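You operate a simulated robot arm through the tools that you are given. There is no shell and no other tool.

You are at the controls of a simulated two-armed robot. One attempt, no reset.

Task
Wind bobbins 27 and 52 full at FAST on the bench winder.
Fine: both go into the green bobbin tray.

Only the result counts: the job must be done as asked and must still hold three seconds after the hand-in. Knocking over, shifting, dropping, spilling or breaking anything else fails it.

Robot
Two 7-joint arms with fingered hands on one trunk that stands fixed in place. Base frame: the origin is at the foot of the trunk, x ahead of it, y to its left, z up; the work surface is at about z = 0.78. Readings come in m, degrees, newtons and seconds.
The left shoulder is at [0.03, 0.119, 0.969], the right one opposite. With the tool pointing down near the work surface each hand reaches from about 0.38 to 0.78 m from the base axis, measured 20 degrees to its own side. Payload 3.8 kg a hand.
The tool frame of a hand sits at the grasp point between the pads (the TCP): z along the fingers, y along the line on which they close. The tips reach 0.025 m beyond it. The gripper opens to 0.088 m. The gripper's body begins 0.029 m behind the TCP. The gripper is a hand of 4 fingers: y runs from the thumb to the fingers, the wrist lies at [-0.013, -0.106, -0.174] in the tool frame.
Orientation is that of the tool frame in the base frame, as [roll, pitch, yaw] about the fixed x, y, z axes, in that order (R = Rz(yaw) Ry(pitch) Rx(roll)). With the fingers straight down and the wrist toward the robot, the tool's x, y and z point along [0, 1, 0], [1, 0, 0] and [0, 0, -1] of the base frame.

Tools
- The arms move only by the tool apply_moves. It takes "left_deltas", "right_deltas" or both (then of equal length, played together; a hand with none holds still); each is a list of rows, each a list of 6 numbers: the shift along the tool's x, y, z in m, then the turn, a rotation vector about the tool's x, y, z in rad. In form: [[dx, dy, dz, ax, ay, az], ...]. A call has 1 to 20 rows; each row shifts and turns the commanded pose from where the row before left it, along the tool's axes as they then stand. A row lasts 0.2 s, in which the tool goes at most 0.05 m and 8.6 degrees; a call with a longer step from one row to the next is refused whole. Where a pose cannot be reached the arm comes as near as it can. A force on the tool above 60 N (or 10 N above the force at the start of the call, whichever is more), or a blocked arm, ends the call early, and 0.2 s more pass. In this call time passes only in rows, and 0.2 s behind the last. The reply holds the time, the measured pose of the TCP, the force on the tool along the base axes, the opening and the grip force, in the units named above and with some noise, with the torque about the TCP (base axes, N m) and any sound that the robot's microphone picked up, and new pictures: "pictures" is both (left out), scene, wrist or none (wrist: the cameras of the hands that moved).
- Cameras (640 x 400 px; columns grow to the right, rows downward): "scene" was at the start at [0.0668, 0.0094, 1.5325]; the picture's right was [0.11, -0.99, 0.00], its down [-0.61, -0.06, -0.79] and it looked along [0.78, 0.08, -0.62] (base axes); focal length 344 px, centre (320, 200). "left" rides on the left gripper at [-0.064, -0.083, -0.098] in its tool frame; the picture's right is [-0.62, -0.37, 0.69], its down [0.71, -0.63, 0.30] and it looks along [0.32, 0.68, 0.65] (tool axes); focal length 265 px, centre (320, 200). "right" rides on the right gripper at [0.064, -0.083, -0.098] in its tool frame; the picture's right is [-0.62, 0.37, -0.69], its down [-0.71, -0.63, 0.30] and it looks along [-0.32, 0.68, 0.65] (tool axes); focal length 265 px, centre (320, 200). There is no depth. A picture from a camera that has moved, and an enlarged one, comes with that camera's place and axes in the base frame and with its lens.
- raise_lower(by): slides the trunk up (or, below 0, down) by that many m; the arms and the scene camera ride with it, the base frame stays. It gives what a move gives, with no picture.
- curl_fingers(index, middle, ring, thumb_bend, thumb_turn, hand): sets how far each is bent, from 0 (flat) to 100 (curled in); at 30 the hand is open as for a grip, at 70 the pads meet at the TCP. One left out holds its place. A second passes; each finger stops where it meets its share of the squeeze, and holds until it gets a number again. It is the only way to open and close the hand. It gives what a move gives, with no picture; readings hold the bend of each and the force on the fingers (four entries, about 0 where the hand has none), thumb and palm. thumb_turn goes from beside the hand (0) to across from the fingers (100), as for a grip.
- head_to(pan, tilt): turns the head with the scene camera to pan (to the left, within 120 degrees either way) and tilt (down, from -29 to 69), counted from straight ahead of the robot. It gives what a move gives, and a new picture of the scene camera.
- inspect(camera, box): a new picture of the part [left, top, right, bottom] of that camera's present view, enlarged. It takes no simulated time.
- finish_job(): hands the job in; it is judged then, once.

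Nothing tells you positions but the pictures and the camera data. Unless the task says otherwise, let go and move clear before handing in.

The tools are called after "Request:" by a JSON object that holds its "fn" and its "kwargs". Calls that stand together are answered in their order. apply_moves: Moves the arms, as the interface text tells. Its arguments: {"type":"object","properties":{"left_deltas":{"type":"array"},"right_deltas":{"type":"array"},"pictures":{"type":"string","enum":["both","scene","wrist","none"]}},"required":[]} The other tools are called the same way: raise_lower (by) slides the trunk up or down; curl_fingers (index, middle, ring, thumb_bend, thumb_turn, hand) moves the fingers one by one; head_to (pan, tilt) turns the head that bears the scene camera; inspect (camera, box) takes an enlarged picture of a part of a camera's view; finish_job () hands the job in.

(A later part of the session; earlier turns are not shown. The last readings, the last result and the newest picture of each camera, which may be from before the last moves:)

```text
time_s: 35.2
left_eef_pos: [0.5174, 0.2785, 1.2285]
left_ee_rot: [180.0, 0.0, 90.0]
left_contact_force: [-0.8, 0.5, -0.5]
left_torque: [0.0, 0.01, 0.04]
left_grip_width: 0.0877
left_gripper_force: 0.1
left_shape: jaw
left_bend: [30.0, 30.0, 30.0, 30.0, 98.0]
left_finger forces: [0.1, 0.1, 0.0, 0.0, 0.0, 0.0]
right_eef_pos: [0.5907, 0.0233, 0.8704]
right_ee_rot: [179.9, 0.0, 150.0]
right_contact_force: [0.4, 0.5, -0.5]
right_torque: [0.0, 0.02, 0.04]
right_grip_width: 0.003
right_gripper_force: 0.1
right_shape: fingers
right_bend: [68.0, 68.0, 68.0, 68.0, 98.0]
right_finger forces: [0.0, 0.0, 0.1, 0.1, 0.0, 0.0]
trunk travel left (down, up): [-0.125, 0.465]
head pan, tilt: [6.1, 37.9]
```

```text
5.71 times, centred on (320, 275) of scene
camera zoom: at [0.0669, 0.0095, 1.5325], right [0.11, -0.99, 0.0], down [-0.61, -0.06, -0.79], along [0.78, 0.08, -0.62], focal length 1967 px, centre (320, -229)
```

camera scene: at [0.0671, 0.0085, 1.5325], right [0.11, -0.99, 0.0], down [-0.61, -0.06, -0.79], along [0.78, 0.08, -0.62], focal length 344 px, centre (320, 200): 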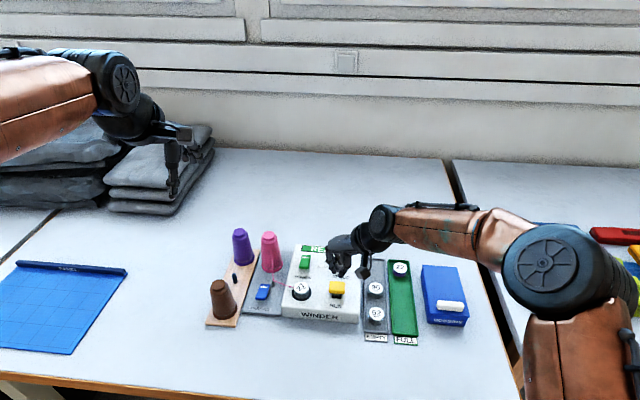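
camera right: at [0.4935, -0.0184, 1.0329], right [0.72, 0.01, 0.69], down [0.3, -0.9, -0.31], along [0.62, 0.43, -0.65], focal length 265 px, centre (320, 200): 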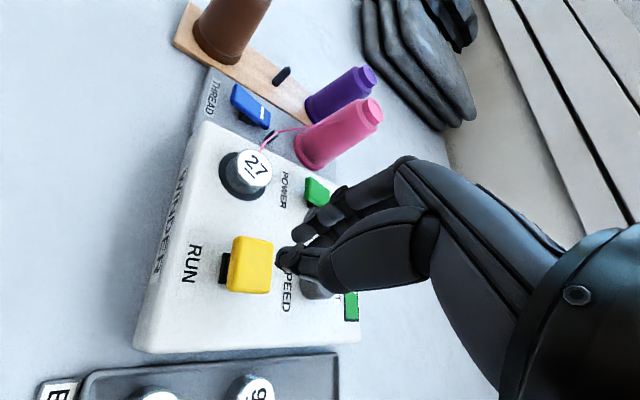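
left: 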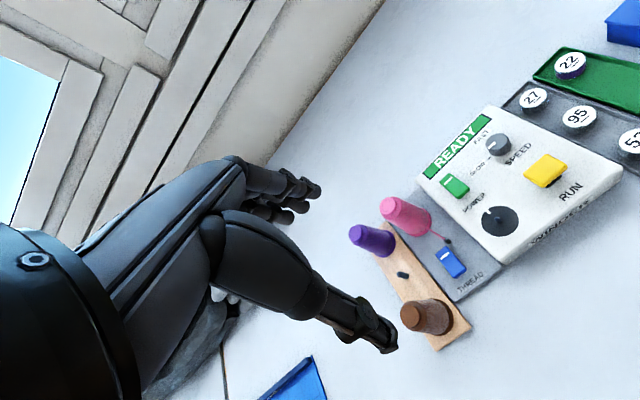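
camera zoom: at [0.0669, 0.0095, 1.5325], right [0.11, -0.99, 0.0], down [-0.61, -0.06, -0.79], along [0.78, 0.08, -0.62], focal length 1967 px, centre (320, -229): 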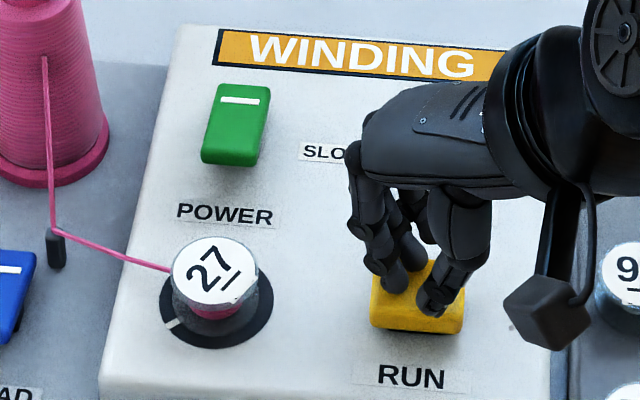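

It is winding; pink thread is building up. I keep waiting in short intervals.

Request:
{"fn": "apply_moves", "kwargs": {"right_deltas": [[0, 0, 0, 0, 0, 0], [0, 0, 0, 0, 0, 0], [0, 0, 0, 0, 0, 0], [0, 0, 0, 0, 0, 0], [0, 0, 0, 0, 0, 0], [0, 0, 0, 0, 0, 0], [0, 0, 0, 0, 0, 0], [0, 0, 0, 0, 0, 0]], "pictures": "none"}}

Request:
{"fn": "inspect", "kwargs": {"camera": "scene", "box": [270, 240, 370, 310]}}

```text
time_s: 37.0
left_eef_pos: [0.5174, 0.2805, 1.2281]
left_ee_rot: [-180.0, -0.1, 89.9]
left_contact_force: [0.4, -0.2, -0.1]
left_torque: [0.02, 0.03, -0.01]
left_grip_width: 0.0876
left_gripper_force: 0.1
left_shape: jaw
left_bend: [30.0, 30.0, 30.0, 30.0, 98.0]
left_finger forces: [0.1, 0.0, 0.0, 0.0, 0.0, 0.1]
right_eef_pos: [0.5905, 0.0222, 0.8712]
right_ee_rot: [-180.0, 0.0, 150.0]
right_contact_force: [-0.2, -0.8, -0.6]
right_torque: [-0.01, 0.02, 0.0]
right_grip_width: 0.0028
right_gripper_force: 0.0
right_shape: fingers
right_bend: [68.0, 68.0, 68.0, 68.0, 98.0]
right_finger forces: [0.0, 0.1, 0.0, 0.1, 0.0, 0.0]
trunk travel left (down, up): [-0.125, 0.465]
head pan, tilt: [6.1, 37.9]
```

```text
5.71 times, centred on (320, 275) of scene
camera zoom: at [0.0669, 0.0095, 1.5325], right [0.11, -0.99, 0.0], down [-0.61, -0.06, -0.79], along [0.78, 0.08, -0.62], focal length 1967 px, centre (320, -229)
```

zoom: 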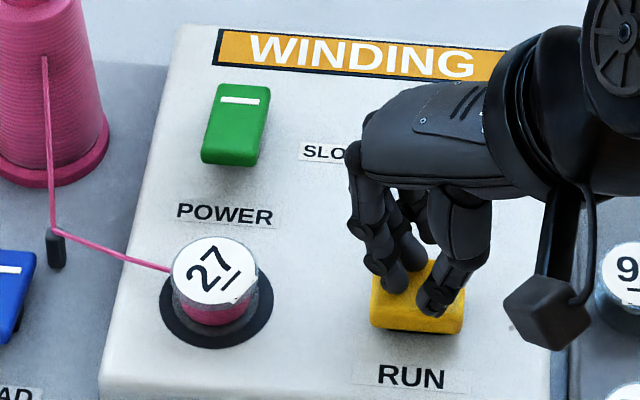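

Request:
{"fn": "apply_moves", "kwargs": {"right_deltas": [[0, 0, 0, 0, 0, 0], [0, 0, 0, 0, 0, 0], [0, 0, 0, 0, 0, 0], [0, 0, 0, 0, 0, 0], [0, 0, 0, 0, 0, 0], [0, 0, 0, 0, 0, 0], [0, 0, 0, 0, 0, 0], [0, 0, 0, 0, 0, 0]], "pictures": "none"}}

Request:
{"fn": "inspect", "kwargs": {"camera": "scene", "box": [270, 240, 370, 310]}}

```text
time_s: 38.8
left_eef_pos: [0.5166, 0.2803, 1.2276]
left_ee_rot: [180.0, 0.1, 90.0]
left_contact_force: [0.6, -0.8, 0.0]
left_torque: [-0.01, -0.03, -0.04]
left_grip_width: 0.0877
left_gripper_force: 0.0
left_shape: jaw
left_bend: [30.0, 30.0, 30.0, 30.0, 98.0]
left_finger forces: [0.0, 0.0, 0.0, 0.0, 0.0, 0.0]
right_eef_pos: [0.5905, 0.0218, 0.8709]
right_ee_rot: [-180.0, 0.0, 150.0]
right_contact_force: [0.7, 0.0, 0.3]
right_torque: [0.02, -0.03, 0.01]
right_grip_width: 0.0026
right_gripper_force: 0.1
right_shape: fingers
right_bend: [68.0, 68.0, 68.0, 68.0, 98.0]
right_finger forces: [0.0, 0.0, 0.0, 0.0, 0.1, 0.1]
trunk travel left (down, up): [-0.125, 0.465]
head pan, tilt: [6.1, 37.9]
```

```text
5.71 times, centred on (320, 275) of scene
camera zoom: at [0.0669, 0.0095, 1.5325], right [0.11, -0.99, 0.0], down [-0.61, -0.06, -0.79], along [0.78, 0.08, -0.62], focal length 1967 px, centre (320, -229)
```

zoom: 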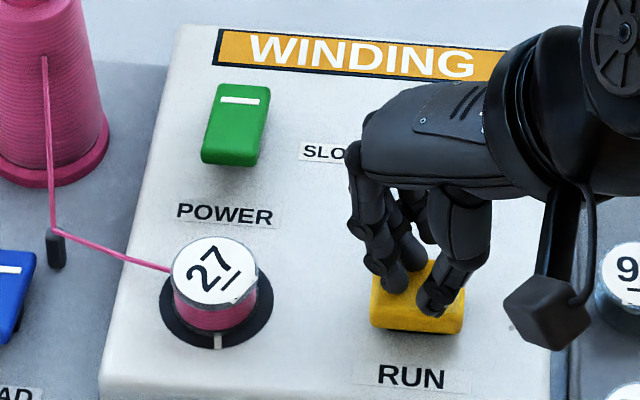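

Request:
{"fn": "apply_moves", "kwargs": {"right_deltas": [[0, 0, 0, 0, 0, 0], [0, 0, 0, 0, 0, 0], [0, 0, 0, 0, 0, 0], [0, 0, 0, 0, 0, 0]], "pictures": "none"}}

Request:
{"fn": "inspect", "kwargs": {"camera": "scene", "box": [280, 240, 330, 310]}}

```text
time_s: 39.8
left_eef_pos: [0.5171, 0.2805, 1.2288]
left_ee_rot: [-180.0, 0.0, 90.0]
left_contact_force: [0.6, 0.6, -0.4]
left_torque: [-0.01, -0.03, 0.02]
left_grip_width: 0.0877
left_gripper_force: 0.1
left_shape: jaw
left_bend: [30.0, 30.0, 30.0, 30.0, 98.0]
left_finger forces: [0.0, 0.0, 0.0, 0.0, 0.0, 0.0]
right_eef_pos: [0.5899, 0.023, 0.8705]
right_ee_rot: [180.0, 0.0, 149.9]
right_contact_force: [0.3, -0.7, 5.6]
right_torque: [-0.05, 0.03, -0.01]
right_grip_width: 0.0023
right_gripper_force: 3.1
right_shape: fingers
right_bend: [68.0, 68.0, 68.0, 68.0, 98.0]
right_finger forces: [1.3, 0.5, 0.0, 0.1, 3.8, 0.1]
trunk travel left (down, up): [-0.125, 0.465]
head pan, tilt: [6.1, 37.9]
```

```text
5.71 times, centred on (305, 275) of scene
camera zoom: at [0.0665, 0.0094, 1.5325], right [0.11, -0.99, 0.0], down [-0.61, -0.06, -0.79], along [0.78, 0.08, -0.61], focal length 1967 px, centre (406, -229)
```

zoom: 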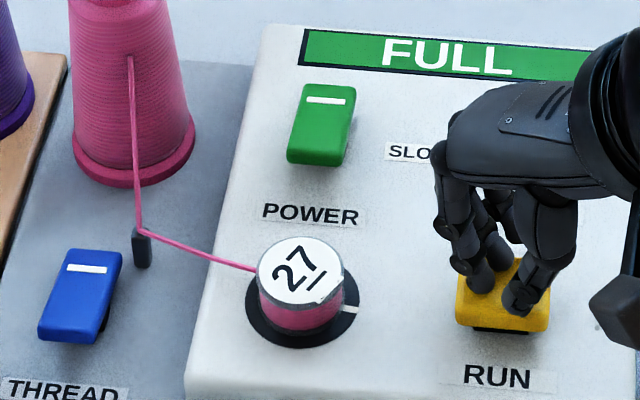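

The display reads FULL and the RUN key has popped back up. I lift the hand off the key, then re-open and move back over the bobbin.

Request:
{"fn": "apply_moves", "kwargs": {"right_deltas": [[0, 0, -0.02, 0, 0, 0], [0, 0, -0.03, 0, 0, 0], [0, 0, -0.025, 0, 0, 0]], "pictures": "none"}}

Request:
{"fn": "curl_fingers", "kwargs": {"hand": "right", "index": 47, "middle": 47, "ring": 47, "thumb_bend": 44}}

Request:
{"fn": "inspect", "kwargs": {"camera": "scene", "box": [240, 230, 370, 330]}}

Request:
{"fn": "inspect", "kwargs": {"camera": "left", "box": [500, 140, 600, 200]}}

```text
time_s: 40.6
left_eef_pos: [0.5166, 0.2793, 1.2292]
left_ee_rot: [180.0, -0.1, 90.0]
left_contact_force: [-0.2, -0.7, -0.1]
left_torque: [0.02, -0.01, -0.02]
left_grip_width: 0.0874
left_gripper_force: 0.0
left_shape: jaw
left_bend: [30.0, 30.0, 30.0, 30.0, 98.0]
left_finger forces: [0.1, 0.0, 0.1, 0.1, 0.0, 0.0]
right_eef_pos: [0.5901, 0.0241, 0.9453]
right_ee_rot: [-180.0, 0.1, 150.0]
right_contact_force: [-0.7, 0.7, 0.1]
right_torque: [0.03, 0.0, 0.0]
right_grip_width: 0.0025
right_gripper_force: 0.0
right_shape: fingers
right_bend: [68.0, 68.0, 68.0, 68.0, 98.0]
right_finger forces: [0.1, 0.0, 0.0, 0.0, 0.0, 0.0]
trunk travel left (down, up): [-0.125, 0.465]
head pan, tilt: [6.1, 37.9]
```

```text
time_s: 41.6
left_eef_pos: [0.5168, 0.2798, 1.2292]
left_ee_rot: [180.0, 0.0, 90.1]
left_contact_force: [-0.3, 0.0, -1.0]
left_torque: [0.02, 0.03, 0.01]
left_grip_width: 0.0876
left_gripper_force: 0.0
left_shape: jaw
left_bend: [30.0, 30.0, 30.0, 30.0, 98.0]
left_finger forces: [0.1, 0.0, 0.1, 0.1, 0.1, 0.0]
right_eef_pos: [0.5909, 0.0232, 0.9448]
right_ee_rot: [179.9, 0.0, 149.9]
right_contact_force: [0.2, 1.4, 0.1]
right_torque: [0.0, 0.02, 0.0]
right_grip_width: 0.0509
right_gripper_force: 0.1
right_shape: fingers
right_bend: [47.0, 47.0, 47.0, 44.0, 98.0]
right_finger forces: [0.0, 0.1, 0.0, 0.0, 0.1, 0.0]
trunk travel left (down, up): [-0.125, 0.465]
head pan, tilt: [6.1, 37.9]
```

```text
4.00 times, centred on (305, 280) of scene
camera zoom: at [0.067, 0.0095, 1.5325], right [0.11, -0.99, 0.0], down [-0.61, -0.06, -0.79], along [0.78, 0.08, -0.62], focal length 1377 px, centre (380, -120)
```

zoom: 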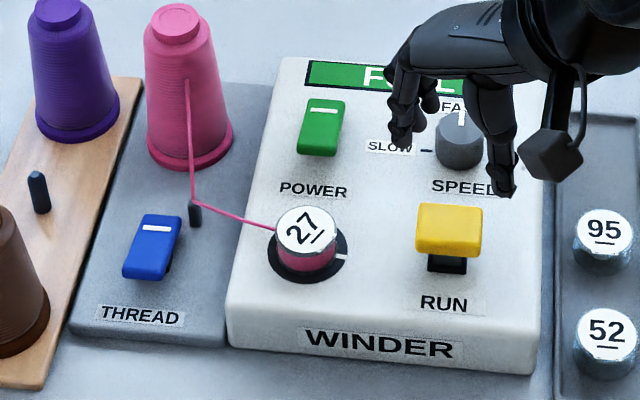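

```text
6.40 times, centred on (550, 170) of left
camera zoom: at [0.4326, 0.2156, 1.3258], right [-0.37, -0.62, -0.69], down [-0.63, 0.71, -0.3], along [0.68, 0.32, -0.65], focal length 1699 px, centre (-1152, 392)
```

zoom: 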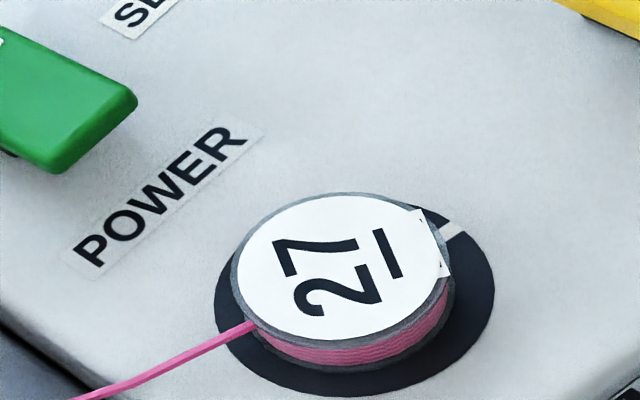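

Bobbin 27 is wound full with pink. I move back over it with the same hand pose as the release, so I can re-grip it the same way.

Request:
{"fn": "apply_moves", "kwargs": {"right_deltas": [[0.0151, 0.0262, 0, 0, 0, 0], [0.0151, 0.0262, 0, 0, 0, 0], [0.0151, 0.0261, 0, 0, 0, 0], [0, 0, 0.02, 0, 0, 0], [0, 0, 0.025, 0, 0, 0]]}}

Request:
{"fn": "inspect", "kwargs": {"camera": "right", "box": [200, 160, 400, 340]}}

Request:
{"fn": "inspect", "kwargs": {"camera": "left", "box": [500, 120, 600, 200]}}

```text
time_s: 42.8
left_eef_pos: [0.5164, 0.2809, 1.229]
left_ee_rot: [-180.0, -0.1, 90.0]
left_contact_force: [-0.3, 0.7, -0.4]
left_torque: [0.01, 0.0, 0.0]
left_grip_width: 0.0877
left_gripper_force: 0.0
left_shape: jaw
left_bend: [30.0, 30.0, 30.0, 30.0, 98.0]
left_finger forces: [0.0, 0.0, 0.0, 0.0, 0.0, 0.0]
right_eef_pos: [0.5913, 0.1125, 0.8999]
right_ee_rot: [180.0, 0.0, 150.0]
right_contact_force: [-0.1, 0.5, 0.5]
right_torque: [0.03, -0.02, 0.03]
right_grip_width: 0.0512
right_gripper_force: 0.0
right_shape: fingers
right_bend: [47.0, 47.0, 47.0, 44.0, 98.0]
right_finger forces: [0.1, 0.1, 0.0, 0.0, 0.0, 0.0]
trunk travel left (down, up): [-0.125, 0.465]
head pan, tilt: [6.1, 37.9]
camera scene: at [0.0672, 0.0099, 1.5325], right [0.11, -0.99, 0.0], down [-0.61, -0.07, -0.79], along [0.78, 0.08, -0.62], focal length 344 px, centre (320, 200)
camera right: at [0.4942, 0.0729, 0.9987], right [0.72, 0.01, 0.69], down [0.3, -0.9, -0.3], along [0.62, 0.43, -0.65], focal length 265 px, centre (320, 200)
```

scene: 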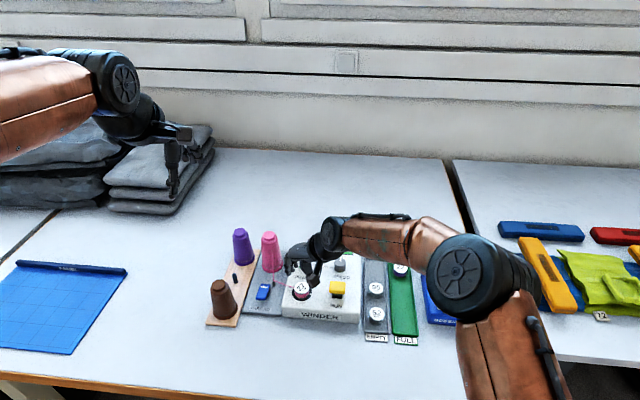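
right: 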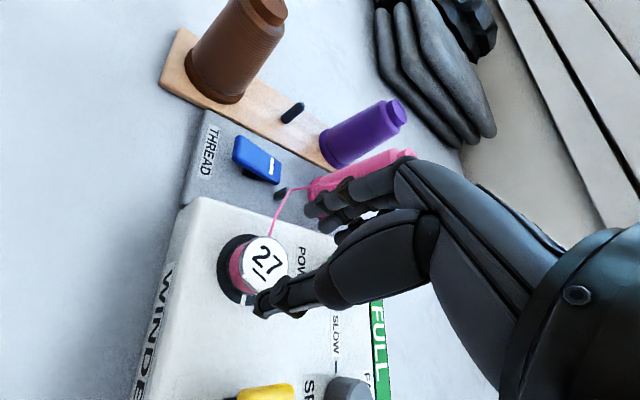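

```text
2.22 times, centred on (300, 250) of right
camera zoom: at [0.4942, 0.0729, 0.9987], right [0.72, 0.01, 0.69], down [0.3, -0.9, -0.3], along [0.62, 0.43, -0.65], focal length 590 px, centre (364, 89)
```

zoom: 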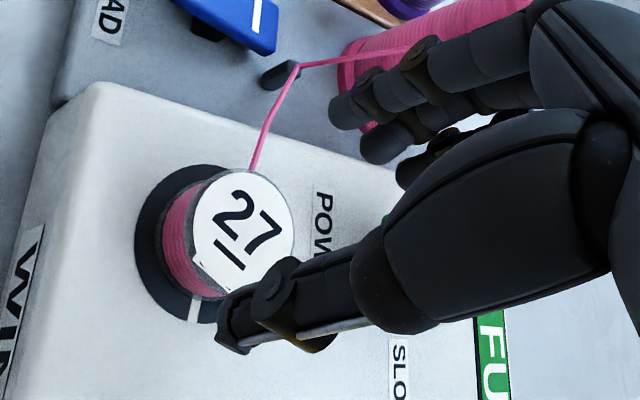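

```text
5.00 times, centred on (550, 160) of left
camera zoom: at [0.4328, 0.216, 1.3256], right [-0.37, -0.62, -0.69], down [-0.63, 0.71, -0.3], along [0.68, 0.32, -0.65], focal length 1327 px, centre (-830, 400)
```

zoom: 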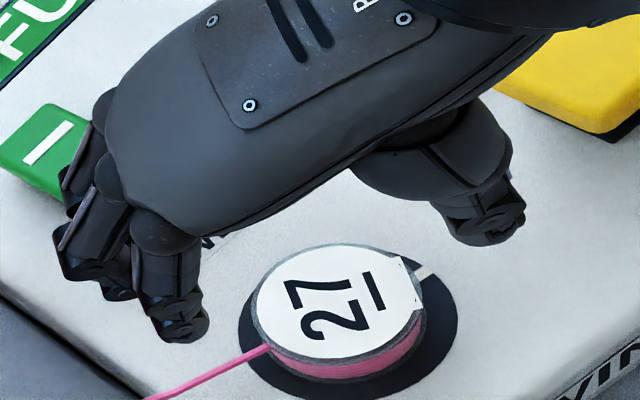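

Request:
{"fn": "apply_moves", "kwargs": {"right_deltas": [[0, 0, 0.02, 0, 0, 0], [0, 0, 0.015, 0, 0, 0], [0, 0, 0.0095, 0, 0, 0]], "pictures": "none"}}

Request:
{"fn": "inspect", "kwargs": {"camera": "scene", "box": [270, 245, 350, 305]}}

Request:
{"fn": "inspect", "kwargs": {"camera": "left", "box": [500, 140, 600, 200]}}

```text
time_s: 43.6
left_eef_pos: [0.5161, 0.2796, 1.2288]
left_ee_rot: [180.0, 0.1, 90.0]
left_contact_force: [0.1, 0.1, 0.6]
left_torque: [0.0, 0.02, -0.01]
left_grip_width: 0.0875
left_gripper_force: 0.0
left_shape: jaw
left_bend: [30.0, 30.0, 30.0, 30.0, 98.0]
left_finger forces: [0.0, 0.0, 0.1, 0.0, 0.0, 0.0]
right_eef_pos: [0.5907, 0.1134, 0.8558]
right_ee_rot: [179.9, 0.0, 150.0]
right_contact_force: [0.4, 0.1, 0.4]
right_torque: [-0.02, 0.04, 0.0]
right_grip_width: 0.0509
right_gripper_force: 0.0
right_shape: fingers
right_bend: [47.0, 47.0, 47.0, 44.0, 98.0]
right_finger forces: [0.0, 0.0, 0.0, 0.0, 0.0, 0.1]
trunk travel left (down, up): [-0.125, 0.465]
head pan, tilt: [6.1, 37.9]
```

```text
6.67 times, centred on (310, 275) of scene
camera zoom: at [0.0671, 0.0096, 1.5325], right [0.11, -0.99, 0.0], down [-0.61, -0.06, -0.79], along [0.78, 0.08, -0.62], focal length 2295 px, centre (387, -300)
```

zoom: 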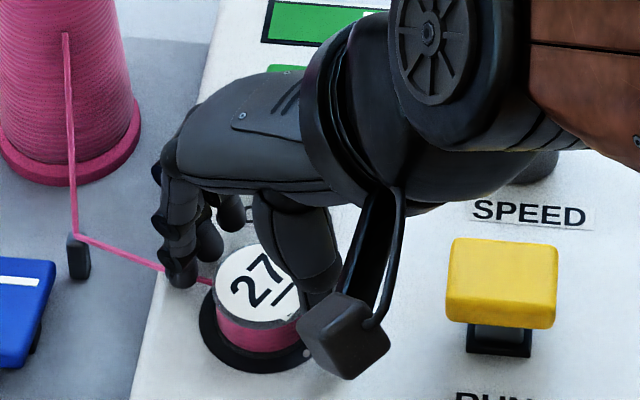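

```text
6.40 times, centred on (550, 170) of left
camera zoom: at [0.4328, 0.2157, 1.3257], right [-0.37, -0.62, -0.69], down [-0.63, 0.71, -0.3], along [0.68, 0.32, -0.65], focal length 1699 px, centre (-1152, 392)
```

zoom: 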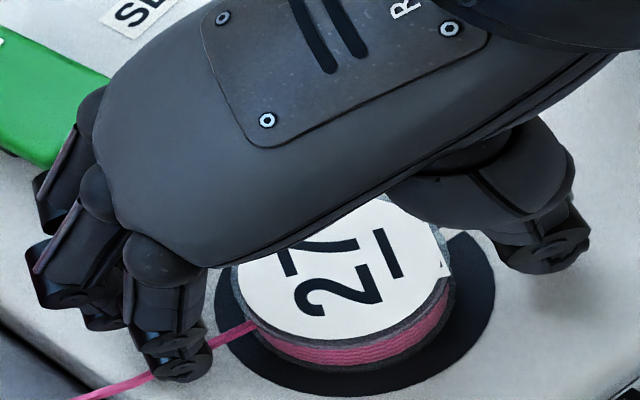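

Same pose as the release. I close on the bobbin and lift just 6 mm, to see how the thread behaves.

Request:
{"fn": "curl_fingers", "kwargs": {"hand": "right", "index": 64, "middle": 64, "thumb_bend": 64}}

Request:
{"fn": "apply_moves", "kwargs": {"right_deltas": [[0, 0, -0.003, 0, 0, 0], [0, 0, -0.003, 0, 0, 0]], "pictures": "none"}}

Request:
{"fn": "inspect", "kwargs": {"camera": "scene", "box": [250, 230, 370, 320]}}

Request:
{"fn": "inspect", "kwargs": {"camera": "left", "box": [460, 100, 620, 220]}}

```text
time_s: 44.6
left_eef_pos: [0.5164, 0.279, 1.2276]
left_ee_rot: [-180.0, 0.1, 90.0]
left_contact_force: [-0.4, -0.8, -0.9]
left_torque: [-0.01, -0.01, 0.01]
left_grip_width: 0.0877
left_gripper_force: 0.0
left_shape: jaw
left_bend: [30.0, 30.0, 30.0, 30.0, 98.0]
left_finger forces: [0.0, 0.1, 0.0, 0.0, 0.1, 0.0]
right_eef_pos: [0.5902, 0.1131, 0.8571]
right_ee_rot: [179.9, 0.0, 150.0]
right_contact_force: [0.7, 0.6, 0.3]
right_torque: [-0.01, 0.0, 0.0]
right_grip_width: 0.0289
right_gripper_force: 7.1
right_shape: fingers
right_bend: [58.0, 60.0, 47.0, 55.0, 97.0]
right_finger forces: [3.6, 3.4, 0.1, 0.0, 6.9, 0.0]
trunk travel left (down, up): [-0.125, 0.465]
head pan, tilt: [6.1, 37.9]
```

```text
time_s: 45.2
left_eef_pos: [0.516, 0.2807, 1.2282]
left_ee_rot: [180.0, 0.0, 90.0]
left_contact_force: [-0.4, 0.1, 0.4]
left_torque: [-0.04, -0.03, 0.03]
left_grip_width: 0.0873
left_gripper_force: 0.1
left_shape: jaw
left_bend: [30.0, 30.0, 30.0, 30.0, 98.0]
left_finger forces: [0.1, 0.1, 0.1, 0.0, 0.0, 0.1]
right_eef_pos: [0.5918, 0.1126, 0.8617]
right_ee_rot: [180.0, 0.1, 150.0]
right_contact_force: [-0.3, 0.0, -0.1]
right_torque: [0.02, -0.03, 0.02]
right_grip_width: 0.029
right_gripper_force: 6.9
right_shape: fingers
right_bend: [58.0, 60.0, 47.0, 55.0, 97.0]
right_finger forces: [3.6, 3.3, 0.0, 0.0, 6.8, 0.1]
trunk travel left (down, up): [-0.125, 0.465]
head pan, tilt: [6.1, 37.9]
```

```text
4.44 times, centred on (310, 275) of scene
camera zoom: at [0.0669, 0.0095, 1.5325], right [0.11, -0.99, 0.0], down [-0.61, -0.06, -0.79], along [0.78, 0.08, -0.62], focal length 1530 px, centre (364, -133)
```

zoom: 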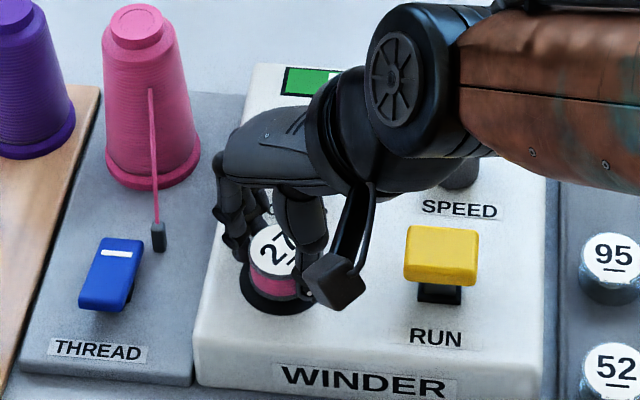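

```text
3.33 times, centred on (540, 160) of left
camera zoom: at [0.4326, 0.2157, 1.3258], right [-0.37, -0.62, -0.69], down [-0.63, 0.71, -0.3], along [0.68, 0.32, -0.65], focal length 885 px, centre (-413, 333)
```

zoom: 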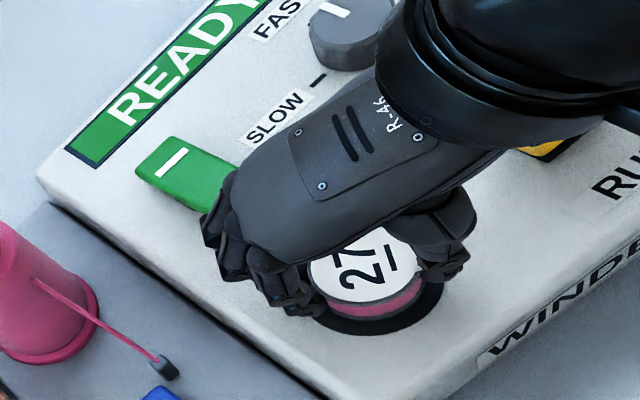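

The thread released itself when the bobbin lifted, and the display is back to READY. Now I lift bobbin 27 clear and carry it above the green tray, turning the hand to yaw 90.

Request:
{"fn": "apply_moves", "kwargs": {"right_deltas": [[0, 0, -0.03, 0, 0, 0], [0, 0, -0.03, 0, 0, 0], [0, 0, -0.03, 0, 0, 0], [-0.0293, -0.0324, 0, 0, 0, 0], [-0.0293, -0.0324, 0, 0, 0, 0], [-0.0293, -0.0324, 0, 0, 0, 0], [-0.0293, -0.0324, 0, 0, 0, 0], [-0.0293, -0.0324, 0, 0, 0, 0], [-0.0293, -0.0324, 0, 0, 0, 0]]}}

```text
time_s: 47.2
left_eef_pos: [0.5173, 0.2788, 1.2283]
left_ee_rot: [-180.0, 0.0, 89.9]
left_contact_force: [0.4, 0.5, -0.1]
left_torque: [0.03, 0.0, -0.02]
left_grip_width: 0.0877
left_gripper_force: 0.1
left_shape: jaw
left_bend: [30.0, 30.0, 30.0, 30.0, 98.0]
left_finger forces: [0.1, 0.0, 0.0, 0.1, 0.1, 0.1]
right_eef_pos: [0.6445, -0.1443, 0.9517]
right_ee_rot: [179.9, 0.0, 150.0]
right_contact_force: [0.1, -0.2, 0.1]
right_torque: [0.01, -0.02, -0.02]
right_grip_width: 0.0288
right_gripper_force: 6.7
right_shape: fingers
right_bend: [58.0, 60.0, 47.0, 55.0, 97.0]
right_finger forces: [3.5, 3.4, 0.1, 0.0, 6.7, 0.1]
trunk travel left (down, up): [-0.125, 0.465]
head pan, tilt: [6.1, 37.9]
camera scene: at [0.0671, 0.0087, 1.5325], right [0.11, -0.99, 0.0], down [-0.61, -0.06, -0.79], along [0.78, 0.08, -0.62], focal length 344 px, centre (320, 200)
camera right: at [0.5488, -0.1839, 1.0505], right [0.72, 0.01, 0.69], down [0.3, -0.9, -0.3], along [0.62, 0.43, -0.65], focal length 265 px, centre (320, 200)
```

scene: 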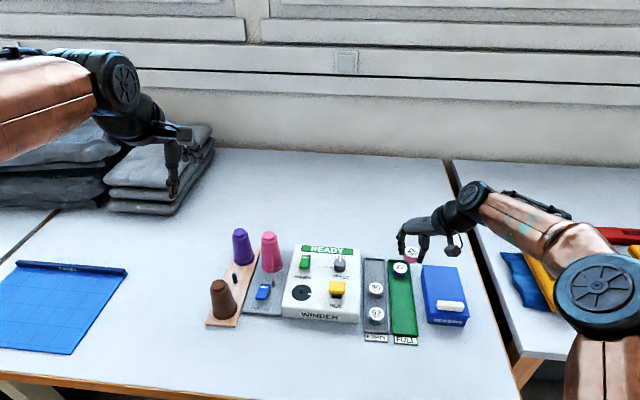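
right: 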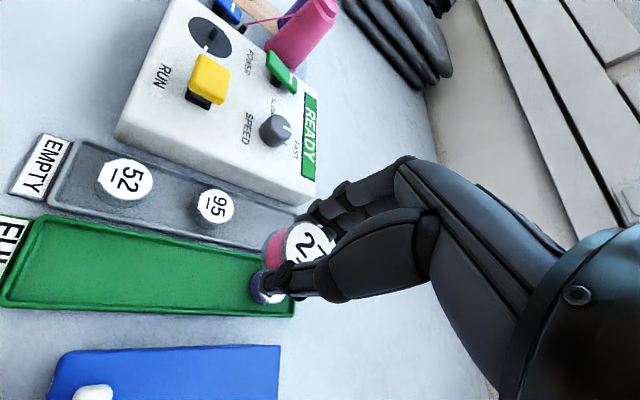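

Request:
{"fn": "apply_moves", "kwargs": {"right_deltas": [[0, 0, 0, 0, 0, 0.1309], [0, 0, 0, 0, 0, 0.1309], [0, 0, 0, 0, 0, 0.1309], [0, 0, 0, 0, 0, 0.1309], [0, 0, 0, 0, 0, 0.1309], [0, 0, 0, 0, 0, 0.1309], [0, 0, 0, 0, 0, 0.1309], [0, 0, 0, 0, 0, 0.1309]]}}

Request:
{"fn": "curl_fingers", "kwargs": {"hand": "right", "ring": 5}}

Request:
{"fn": "inspect", "kwargs": {"camera": "scene", "box": [360, 230, 460, 350]}}

Request:
{"fn": "inspect", "kwargs": {"camera": "right", "box": [140, 150, 400, 360]}}

```text
time_s: 49.0
left_eef_pos: [0.5164, 0.2798, 1.2278]
left_ee_rot: [-180.0, 0.0, 90.0]
left_contact_force: [-0.3, -0.1, -0.7]
left_torque: [0.0, 0.0, 0.01]
left_grip_width: 0.0876
left_gripper_force: 0.0
left_shape: jaw
left_bend: [30.0, 30.0, 30.0, 30.0, 98.0]
left_finger forces: [0.1, 0.0, 0.0, 0.1, 0.1, 0.0]
right_eef_pos: [0.6459, -0.1428, 0.9532]
right_ee_rot: [179.9, 0.0, 89.8]
right_contact_force: [1.0, 0.3, -0.4]
right_torque: [-0.02, 0.02, 0.01]
right_grip_width: 0.0288
right_gripper_force: 6.5
right_shape: fingers
right_bend: [58.0, 60.0, 47.0, 55.0, 96.0]
right_finger forces: [3.3, 3.3, 0.1, 0.0, 6.7, 0.1]
trunk travel left (down, up): [-0.125, 0.465]
head pan, tilt: [6.1, 37.9]
camera scene: at [0.0669, 0.0103, 1.5325], right [0.11, -0.99, 0.0], down [-0.61, -0.07, -0.79], along [0.78, 0.08, -0.62], focal length 344 px, centre (320, 200)
camera right: at [0.5631, -0.0779, 1.0513], right [0.37, -0.62, 0.69], down [-0.63, -0.71, -0.3], along [0.68, -0.33, -0.65], focal length 265 px, centre (320, 200)
```

scene: 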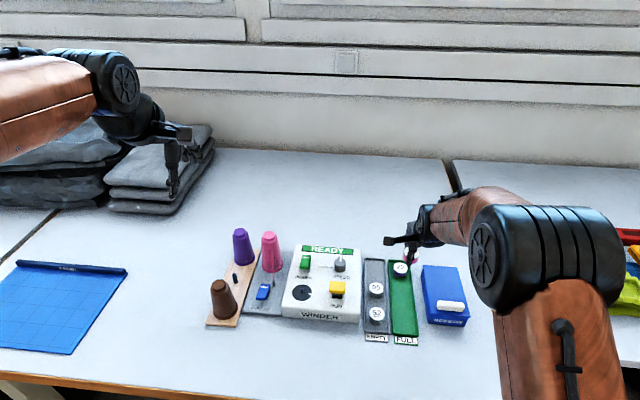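
right: 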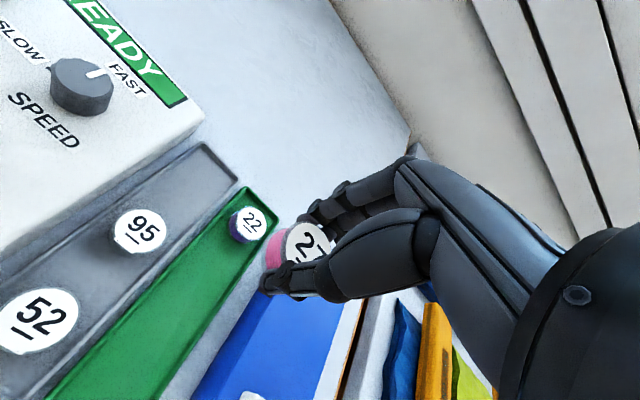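

```text
time_s: 50.0
left_eef_pos: [0.5165, 0.2795, 1.2288]
left_ee_rot: [-180.0, 0.0, 90.1]
left_contact_force: [-0.9, -0.1, -0.2]
left_torque: [0.02, 0.02, -0.05]
left_grip_width: 0.0878
left_gripper_force: 0.0
left_shape: jaw
left_bend: [30.0, 30.0, 30.0, 30.0, 98.0]
left_finger forces: [0.0, 0.0, 0.1, 0.1, 0.0, 0.0]
right_eef_pos: [0.6454, -0.1422, 0.952]
right_ee_rot: [180.0, 0.0, 90.1]
right_contact_force: [-0.2, -0.7, -0.9]
right_torque: [0.01, -0.05, 0.0]
right_grip_width: 0.0288
right_gripper_force: 6.5
right_shape: fingers
right_bend: [58.0, 60.0, 5.0, 55.0, 96.0]
right_finger forces: [3.3, 3.2, 0.1, 0.0, 6.7, 0.0]
trunk travel left (down, up): [-0.125, 0.465]
head pan, tilt: [6.1, 37.9]
```

```text
3.33 times, centred on (410, 290) of scene
camera zoom: at [0.067, 0.0094, 1.5325], right [0.11, -0.99, 0.0], down [-0.61, -0.06, -0.79], along [0.78, 0.08, -0.62], focal length 1148 px, centre (20, -100)
```

zoom: 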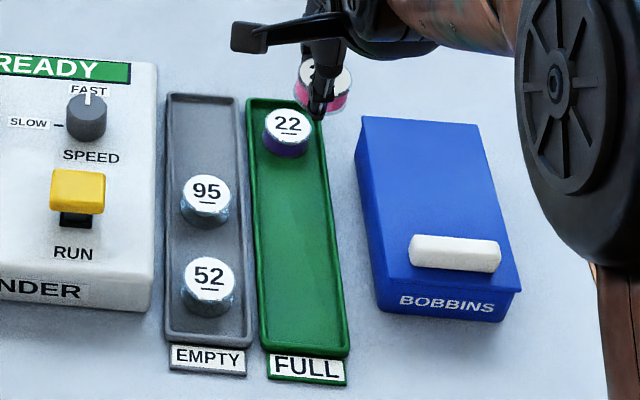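

```text
1.90 times, centred on (270, 255) of right
camera zoom: at [0.5629, -0.0784, 1.051], right [0.37, -0.62, 0.69], down [-0.63, -0.71, -0.3], along [0.68, -0.33, -0.65], focal length 506 px, centre (415, 95)
```

zoom: 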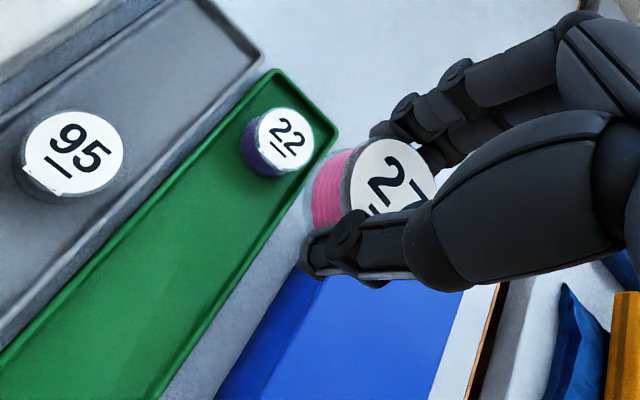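

The tray midline is y≈-0.1435 and bobbin 22 sits at x≈0.72, so I'll put 27 at x≈0.642. I lower in stages.

Request:
{"fn": "apply_moves", "kwargs": {"right_deltas": [[-0.001, 0, 0.04, 0, 0, 0], [0, 0, 0.04, 0, 0, 0], [0, 0, 0.03, 0, 0, 0], [0, 0, 0.015, 0, 0, 0]]}}

Request:
{"fn": "inspect", "kwargs": {"camera": "scene", "box": [360, 240, 440, 330]}}

Request:
{"fn": "inspect", "kwargs": {"camera": "right", "box": [180, 130, 400, 320]}}

```text
time_s: 51.0
left_eef_pos: [0.5166, 0.2787, 1.2289]
left_ee_rot: [-180.0, 0.0, 89.9]
left_contact_force: [-0.2, -0.2, -0.9]
left_torque: [0.0, -0.01, 0.0]
left_grip_width: 0.0873
left_gripper_force: 0.0
left_shape: jaw
left_bend: [30.0, 30.0, 30.0, 30.0, 98.0]
left_finger forces: [0.1, 0.0, 0.0, 0.0, 0.0, 0.1]
right_eef_pos: [0.6446, -0.1436, 0.8274]
right_ee_rot: [180.0, 0.0, 89.9]
right_contact_force: [1.1, 1.1, -0.3]
right_torque: [0.04, 0.0, 0.01]
right_grip_width: 0.0288
right_gripper_force: 6.9
right_shape: fingers
right_bend: [58.0, 60.0, 5.0, 55.0, 96.0]
right_finger forces: [3.4, 3.5, 0.1, 0.0, 6.7, 0.0]
trunk travel left (down, up): [-0.125, 0.465]
head pan, tilt: [6.1, 37.9]
camera scene: at [0.067, 0.0095, 1.5325], right [0.11, -0.99, 0.0], down [-0.61, -0.06, -0.79], along [0.78, 0.08, -0.62], focal length 344 px, centre (320, 200)
camera right: at [0.5627, -0.0798, 0.9258], right [0.37, -0.62, 0.69], down [-0.63, -0.71, -0.3], along [0.68, -0.32, -0.65], focal length 265 px, centre (320, 200)
```

scene: 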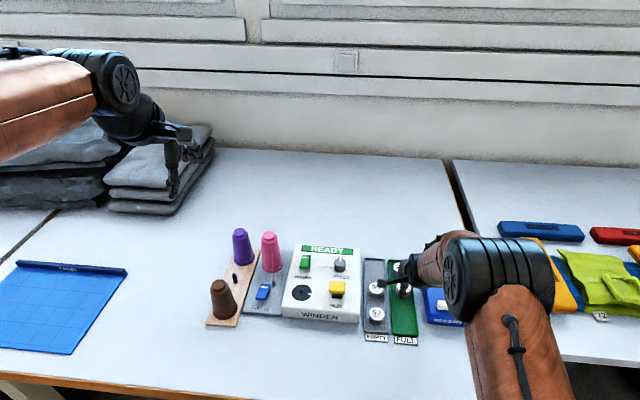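
right: 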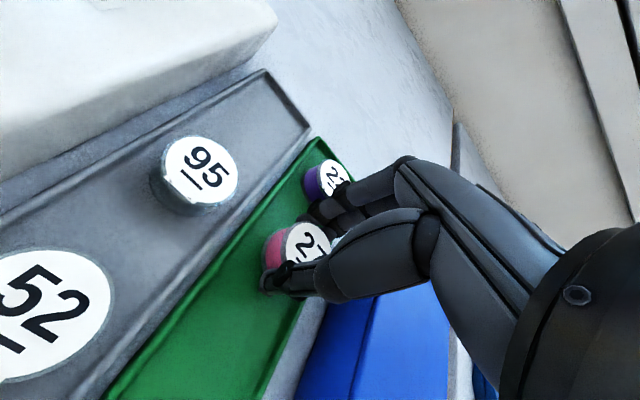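

```text
4.44 times, centred on (400, 285) of scene
camera zoom: at [0.067, 0.0095, 1.5325], right [0.11, -0.99, 0.0], down [-0.61, -0.06, -0.79], along [0.78, 0.08, -0.62], focal length 1530 px, centre (-36, -178)
```

zoom: 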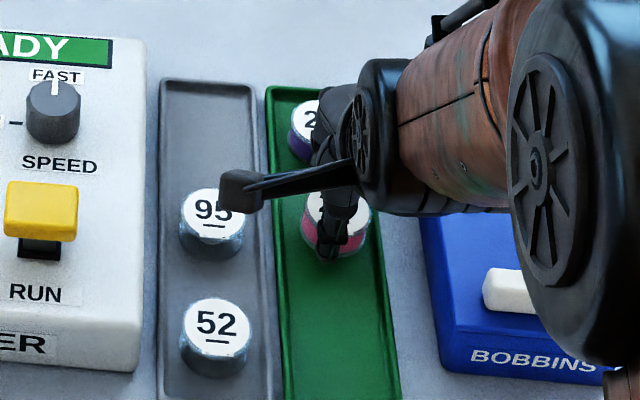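

```text
2.11 times, centred on (290, 225) of right
camera zoom: at [0.5627, -0.0798, 0.9258], right [0.37, -0.62, 0.69], down [-0.63, -0.71, -0.3], along [0.68, -0.32, -0.65], focal length 559 px, centre (383, 147)
```

zoom: 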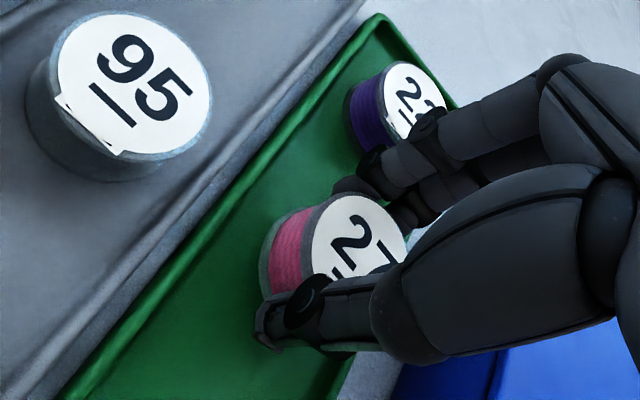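

Request:
{"fn": "apply_moves", "kwargs": {"right_deltas": [[0, 0, 0.005, 0, 0, 0], [0, 0, 0.004, 0, 0, 0]], "pictures": "none"}}

Request:
{"fn": "inspect", "kwargs": {"camera": "right", "box": [220, 170, 380, 310]}}

Request:
{"fn": "inspect", "kwargs": {"camera": "left", "box": [560, 0, 640, 60]}}

```text
time_s: 51.6
left_eef_pos: [0.5165, 0.2797, 1.2289]
left_ee_rot: [-180.0, 0.0, 90.0]
left_contact_force: [-0.1, -1.0, 0.2]
left_torque: [0.03, -0.02, 0.02]
left_grip_width: 0.0876
left_gripper_force: 0.0
left_shape: jaw
left_bend: [30.0, 30.0, 30.0, 30.0, 98.0]
left_finger forces: [0.1, 0.0, 0.0, 0.0, 0.0, 0.0]
right_eef_pos: [0.6454, -0.1437, 0.818]
right_ee_rot: [180.0, 0.0, 89.9]
right_contact_force: [-0.7, -0.2, -0.9]
right_torque: [0.01, 0.02, 0.02]
right_grip_width: 0.0288
right_gripper_force: 6.4
right_shape: fingers
right_bend: [58.0, 60.0, 5.0, 55.0, 96.0]
right_finger forces: [3.4, 3.2, 0.1, 0.0, 6.6, 0.1]
trunk travel left (down, up): [-0.125, 0.465]
head pan, tilt: [6.1, 37.9]
```

```text
2.86 times, centred on (300, 240) of right
camera zoom: at [0.5626, -0.0798, 0.917], right [0.37, -0.62, 0.69], down [-0.63, -0.71, -0.3], along [0.68, -0.33, -0.65], focal length 758 px, centre (377, 86)
```

zoom: 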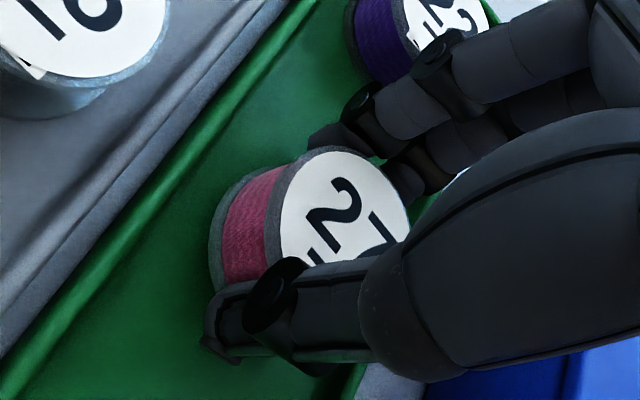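

```text
6.67 times, centred on (600, 30) of left
camera zoom: at [0.4326, 0.2156, 1.3258], right [-0.37, -0.62, -0.69], down [-0.63, 0.71, -0.3], along [0.68, 0.32, -0.65], focal length 1769 px, centre (-1547, 1333)
```

zoom: 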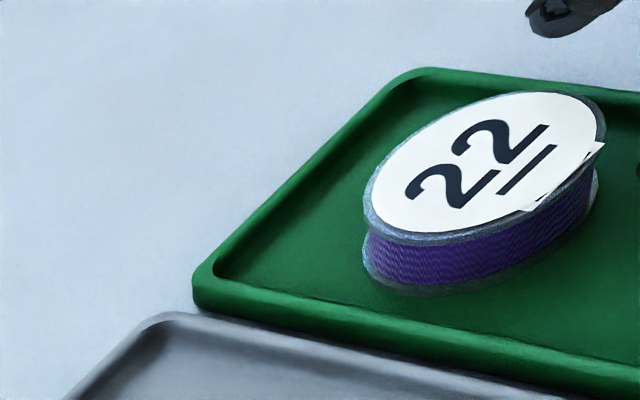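

Request:
{"fn": "apply_moves", "kwargs": {"right_deltas": [[0, 0, 0.0015, 0, 0, 0], [0, 0, 0.0015, 0, 0, 0]], "pictures": "none"}}

Request:
{"fn": "inspect", "kwargs": {"camera": "right", "box": [220, 170, 380, 310]}}

```text
time_s: 52.2
left_eef_pos: [0.517, 0.2791, 1.2286]
left_ee_rot: [179.9, 0.0, 90.0]
left_contact_force: [-0.2, -0.8, 0.1]
left_torque: [-0.04, 0.0, 0.0]
left_grip_width: 0.0874
left_gripper_force: 0.1
left_shape: jaw
left_bend: [30.0, 30.0, 30.0, 30.0, 98.0]
left_finger forces: [0.0, 0.1, 0.1, 0.0, 0.0, 0.0]
right_eef_pos: [0.6462, -0.1444, 0.8163]
right_ee_rot: [180.0, 0.0, 90.0]
right_contact_force: [0.8, -0.1, 0.8]
right_torque: [-0.03, -0.01, 0.0]
right_grip_width: 0.0287
right_gripper_force: 6.9
right_shape: fingers
right_bend: [58.0, 60.0, 5.0, 55.0, 96.0]
right_finger forces: [3.3, 3.3, 0.0, 0.1, 6.7, 0.0]
trunk travel left (down, up): [-0.125, 0.465]
head pan, tilt: [6.1, 37.9]
```

```text
2.86 times, centred on (300, 240) of right
camera zoom: at [0.5628, -0.0798, 0.9139], right [0.37, -0.62, 0.69], down [-0.63, -0.71, -0.3], along [0.68, -0.33, -0.65], focal length 758 px, centre (377, 86)
```

zoom: 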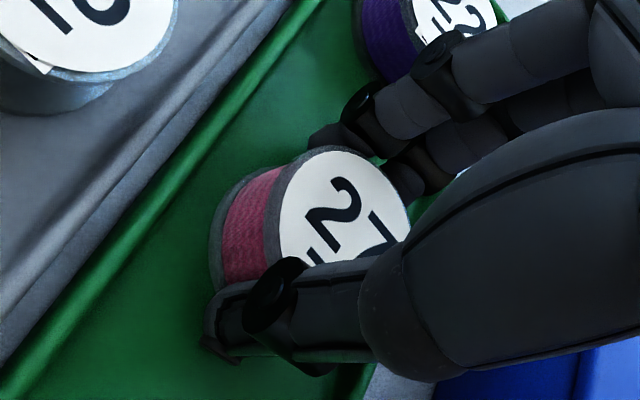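

Request:
{"fn": "apply_moves", "kwargs": {"right_deltas": [[0, 0, 0.001, 0, 0, 0], [0, 0, 0.0005, 0, 0, 0]], "pictures": "none"}}

```text
time_s: 52.8
left_eef_pos: [0.5153, 0.2795, 1.2279]
left_ee_rot: [179.9, 0.0, 90.0]
left_contact_force: [0.4, 0.1, -0.4]
left_torque: [0.0, 0.02, -0.01]
left_grip_width: 0.0875
left_gripper_force: 0.0
left_shape: jaw
left_bend: [30.0, 30.0, 30.0, 30.0, 98.0]
left_finger forces: [0.1, 0.0, 0.0, 0.1, 0.0, 0.0]
right_eef_pos: [0.6454, -0.1444, 0.8145]
right_ee_rot: [179.8, 0.0, 90.0]
right_contact_force: [0.3, -0.5, 4.3]
right_torque: [0.02, -0.02, -0.01]
right_grip_width: 0.0286
right_gripper_force: 7.2
right_shape: fingers
right_bend: [58.0, 60.0, 5.0, 55.0, 96.0]
right_finger forces: [3.3, 3.6, 0.0, 0.0, 7.2, 0.0]
trunk travel left (down, up): [-0.125, 0.465]
head pan, tilt: [6.1, 37.9]
```

The bobbin rests on the tray floor (4 N upward). I open the fingers slightly and lift away.

Request:
{"fn": "curl_fingers", "kwargs": {"hand": "right", "index": 47, "middle": 47, "thumb_bend": 44}}

Request:
{"fn": "apply_moves", "kwargs": {"right_deltas": [[0, 0, -0.01, 0, 0, 0], [0, 0, -0.02, 0, 0, 0], [0, 0, -0.03, 0, 0, 0], [0, 0, -0.04, 0, 0, 0]]}}

Request:
{"fn": "inspect", "kwargs": {"camera": "right", "box": [140, 150, 400, 360]}}

Request:
{"fn": "inspect", "kwargs": {"camera": "scene", "box": [350, 240, 440, 350]}}

```text
time_s: 53.8
left_eef_pos: [0.5167, 0.2792, 1.228]
left_ee_rot: [180.0, -0.1, 90.0]
left_contact_force: [0.8, -0.1, 0.3]
left_torque: [-0.05, -0.02, 0.02]
left_grip_width: 0.0877
left_gripper_force: 0.1
left_shape: jaw
left_bend: [30.0, 30.0, 30.0, 30.0, 98.0]
left_finger forces: [0.0, 0.0, 0.0, 0.0, 0.0, 0.1]
right_eef_pos: [0.6446, -0.1441, 0.8142]
right_ee_rot: [179.9, 0.0, 90.0]
right_contact_force: [0.6, -0.2, 0.0]
right_torque: [0.02, 0.01, 0.02]
right_grip_width: 0.0512
right_gripper_force: 0.0
right_shape: fingers
right_bend: [47.0, 47.0, 5.0, 44.0, 97.0]
right_finger forces: [0.0, 0.1, 0.1, 0.1, 0.1, 0.0]
trunk travel left (down, up): [-0.125, 0.465]
head pan, tilt: [6.1, 37.9]
```

```text
time_s: 54.8
left_eef_pos: [0.516, 0.2799, 1.228]
left_ee_rot: [180.0, 0.0, 90.1]
left_contact_force: [0.0, 0.3, -0.3]
left_torque: [0.0, 0.02, 0.0]
left_grip_width: 0.0878
left_gripper_force: 0.1
left_shape: jaw
left_bend: [30.0, 30.0, 30.0, 30.0, 98.0]
left_finger forces: [0.0, 0.0, 0.0, 0.1, 0.0, 0.0]
right_eef_pos: [0.6453, -0.1436, 0.9137]
right_ee_rot: [179.9, 0.0, 89.9]
right_contact_force: [-0.9, -0.9, -1.1]
right_torque: [0.02, 0.02, 0.01]
right_grip_width: 0.0512
right_gripper_force: 0.2
right_shape: fingers
right_bend: [47.0, 47.0, 5.0, 44.0, 97.0]
right_finger forces: [0.0, 0.1, 0.0, 0.1, 0.0, 0.1]
trunk travel left (down, up): [-0.125, 0.465]
head pan, tilt: [6.1, 37.9]
camera scene: at [0.0662, 0.0096, 1.5326], right [0.11, -0.99, 0.0], down [-0.61, -0.06, -0.79], along [0.78, 0.08, -0.61], focal length 344 px, centre (320, 200)
camera right: at [0.5618, -0.079, 1.0129], right [0.37, -0.62, 0.69], down [-0.63, -0.71, -0.3], along [0.68, -0.33, -0.65], focal length 265 px, centre (320, 200)
```

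scene: 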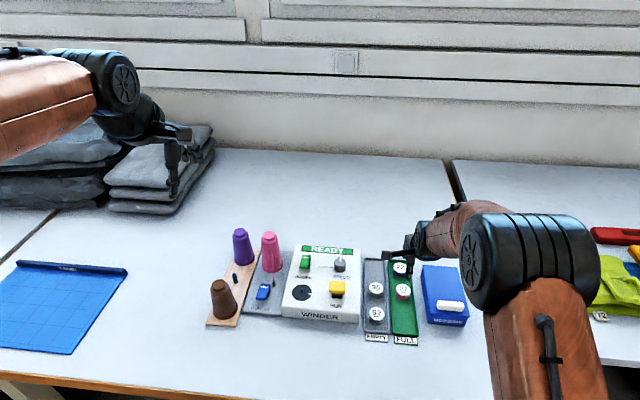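
right: 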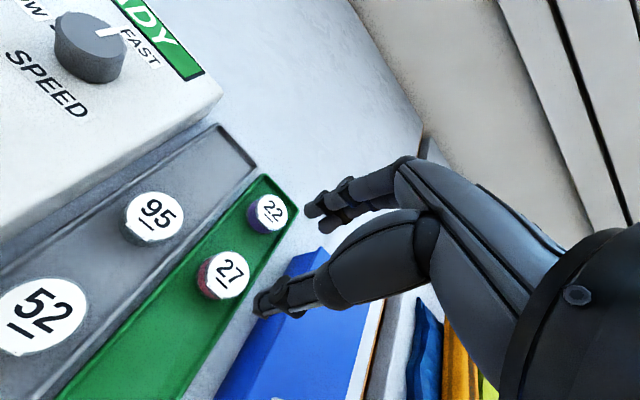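

```text
1.90 times, centred on (270, 255) of right
camera zoom: at [0.5618, -0.079, 1.0129], right [0.37, -0.62, 0.69], down [-0.63, -0.71, -0.3], along [0.68, -0.33, -0.65], focal length 506 px, centre (415, 95)
```

zoom: 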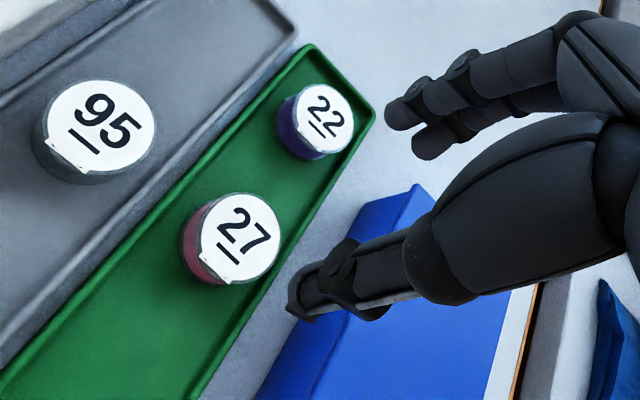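

```text
3.64 times, centred on (395, 295) of scene
camera zoom: at [0.0662, 0.0096, 1.5326], right [0.11, -0.99, 0.0], down [-0.61, -0.06, -0.79], along [0.78, 0.08, -0.61], focal length 1252 px, centre (47, -146)
```

zoom: 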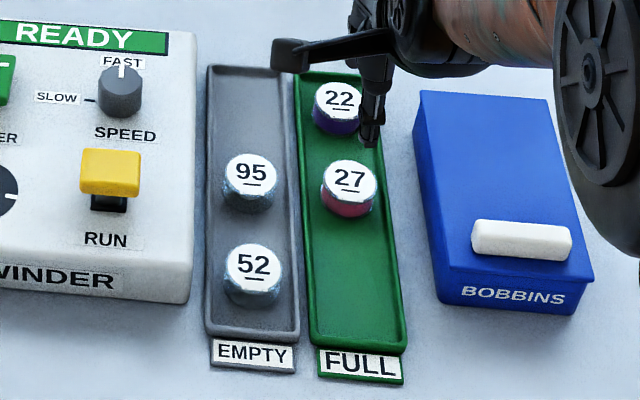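

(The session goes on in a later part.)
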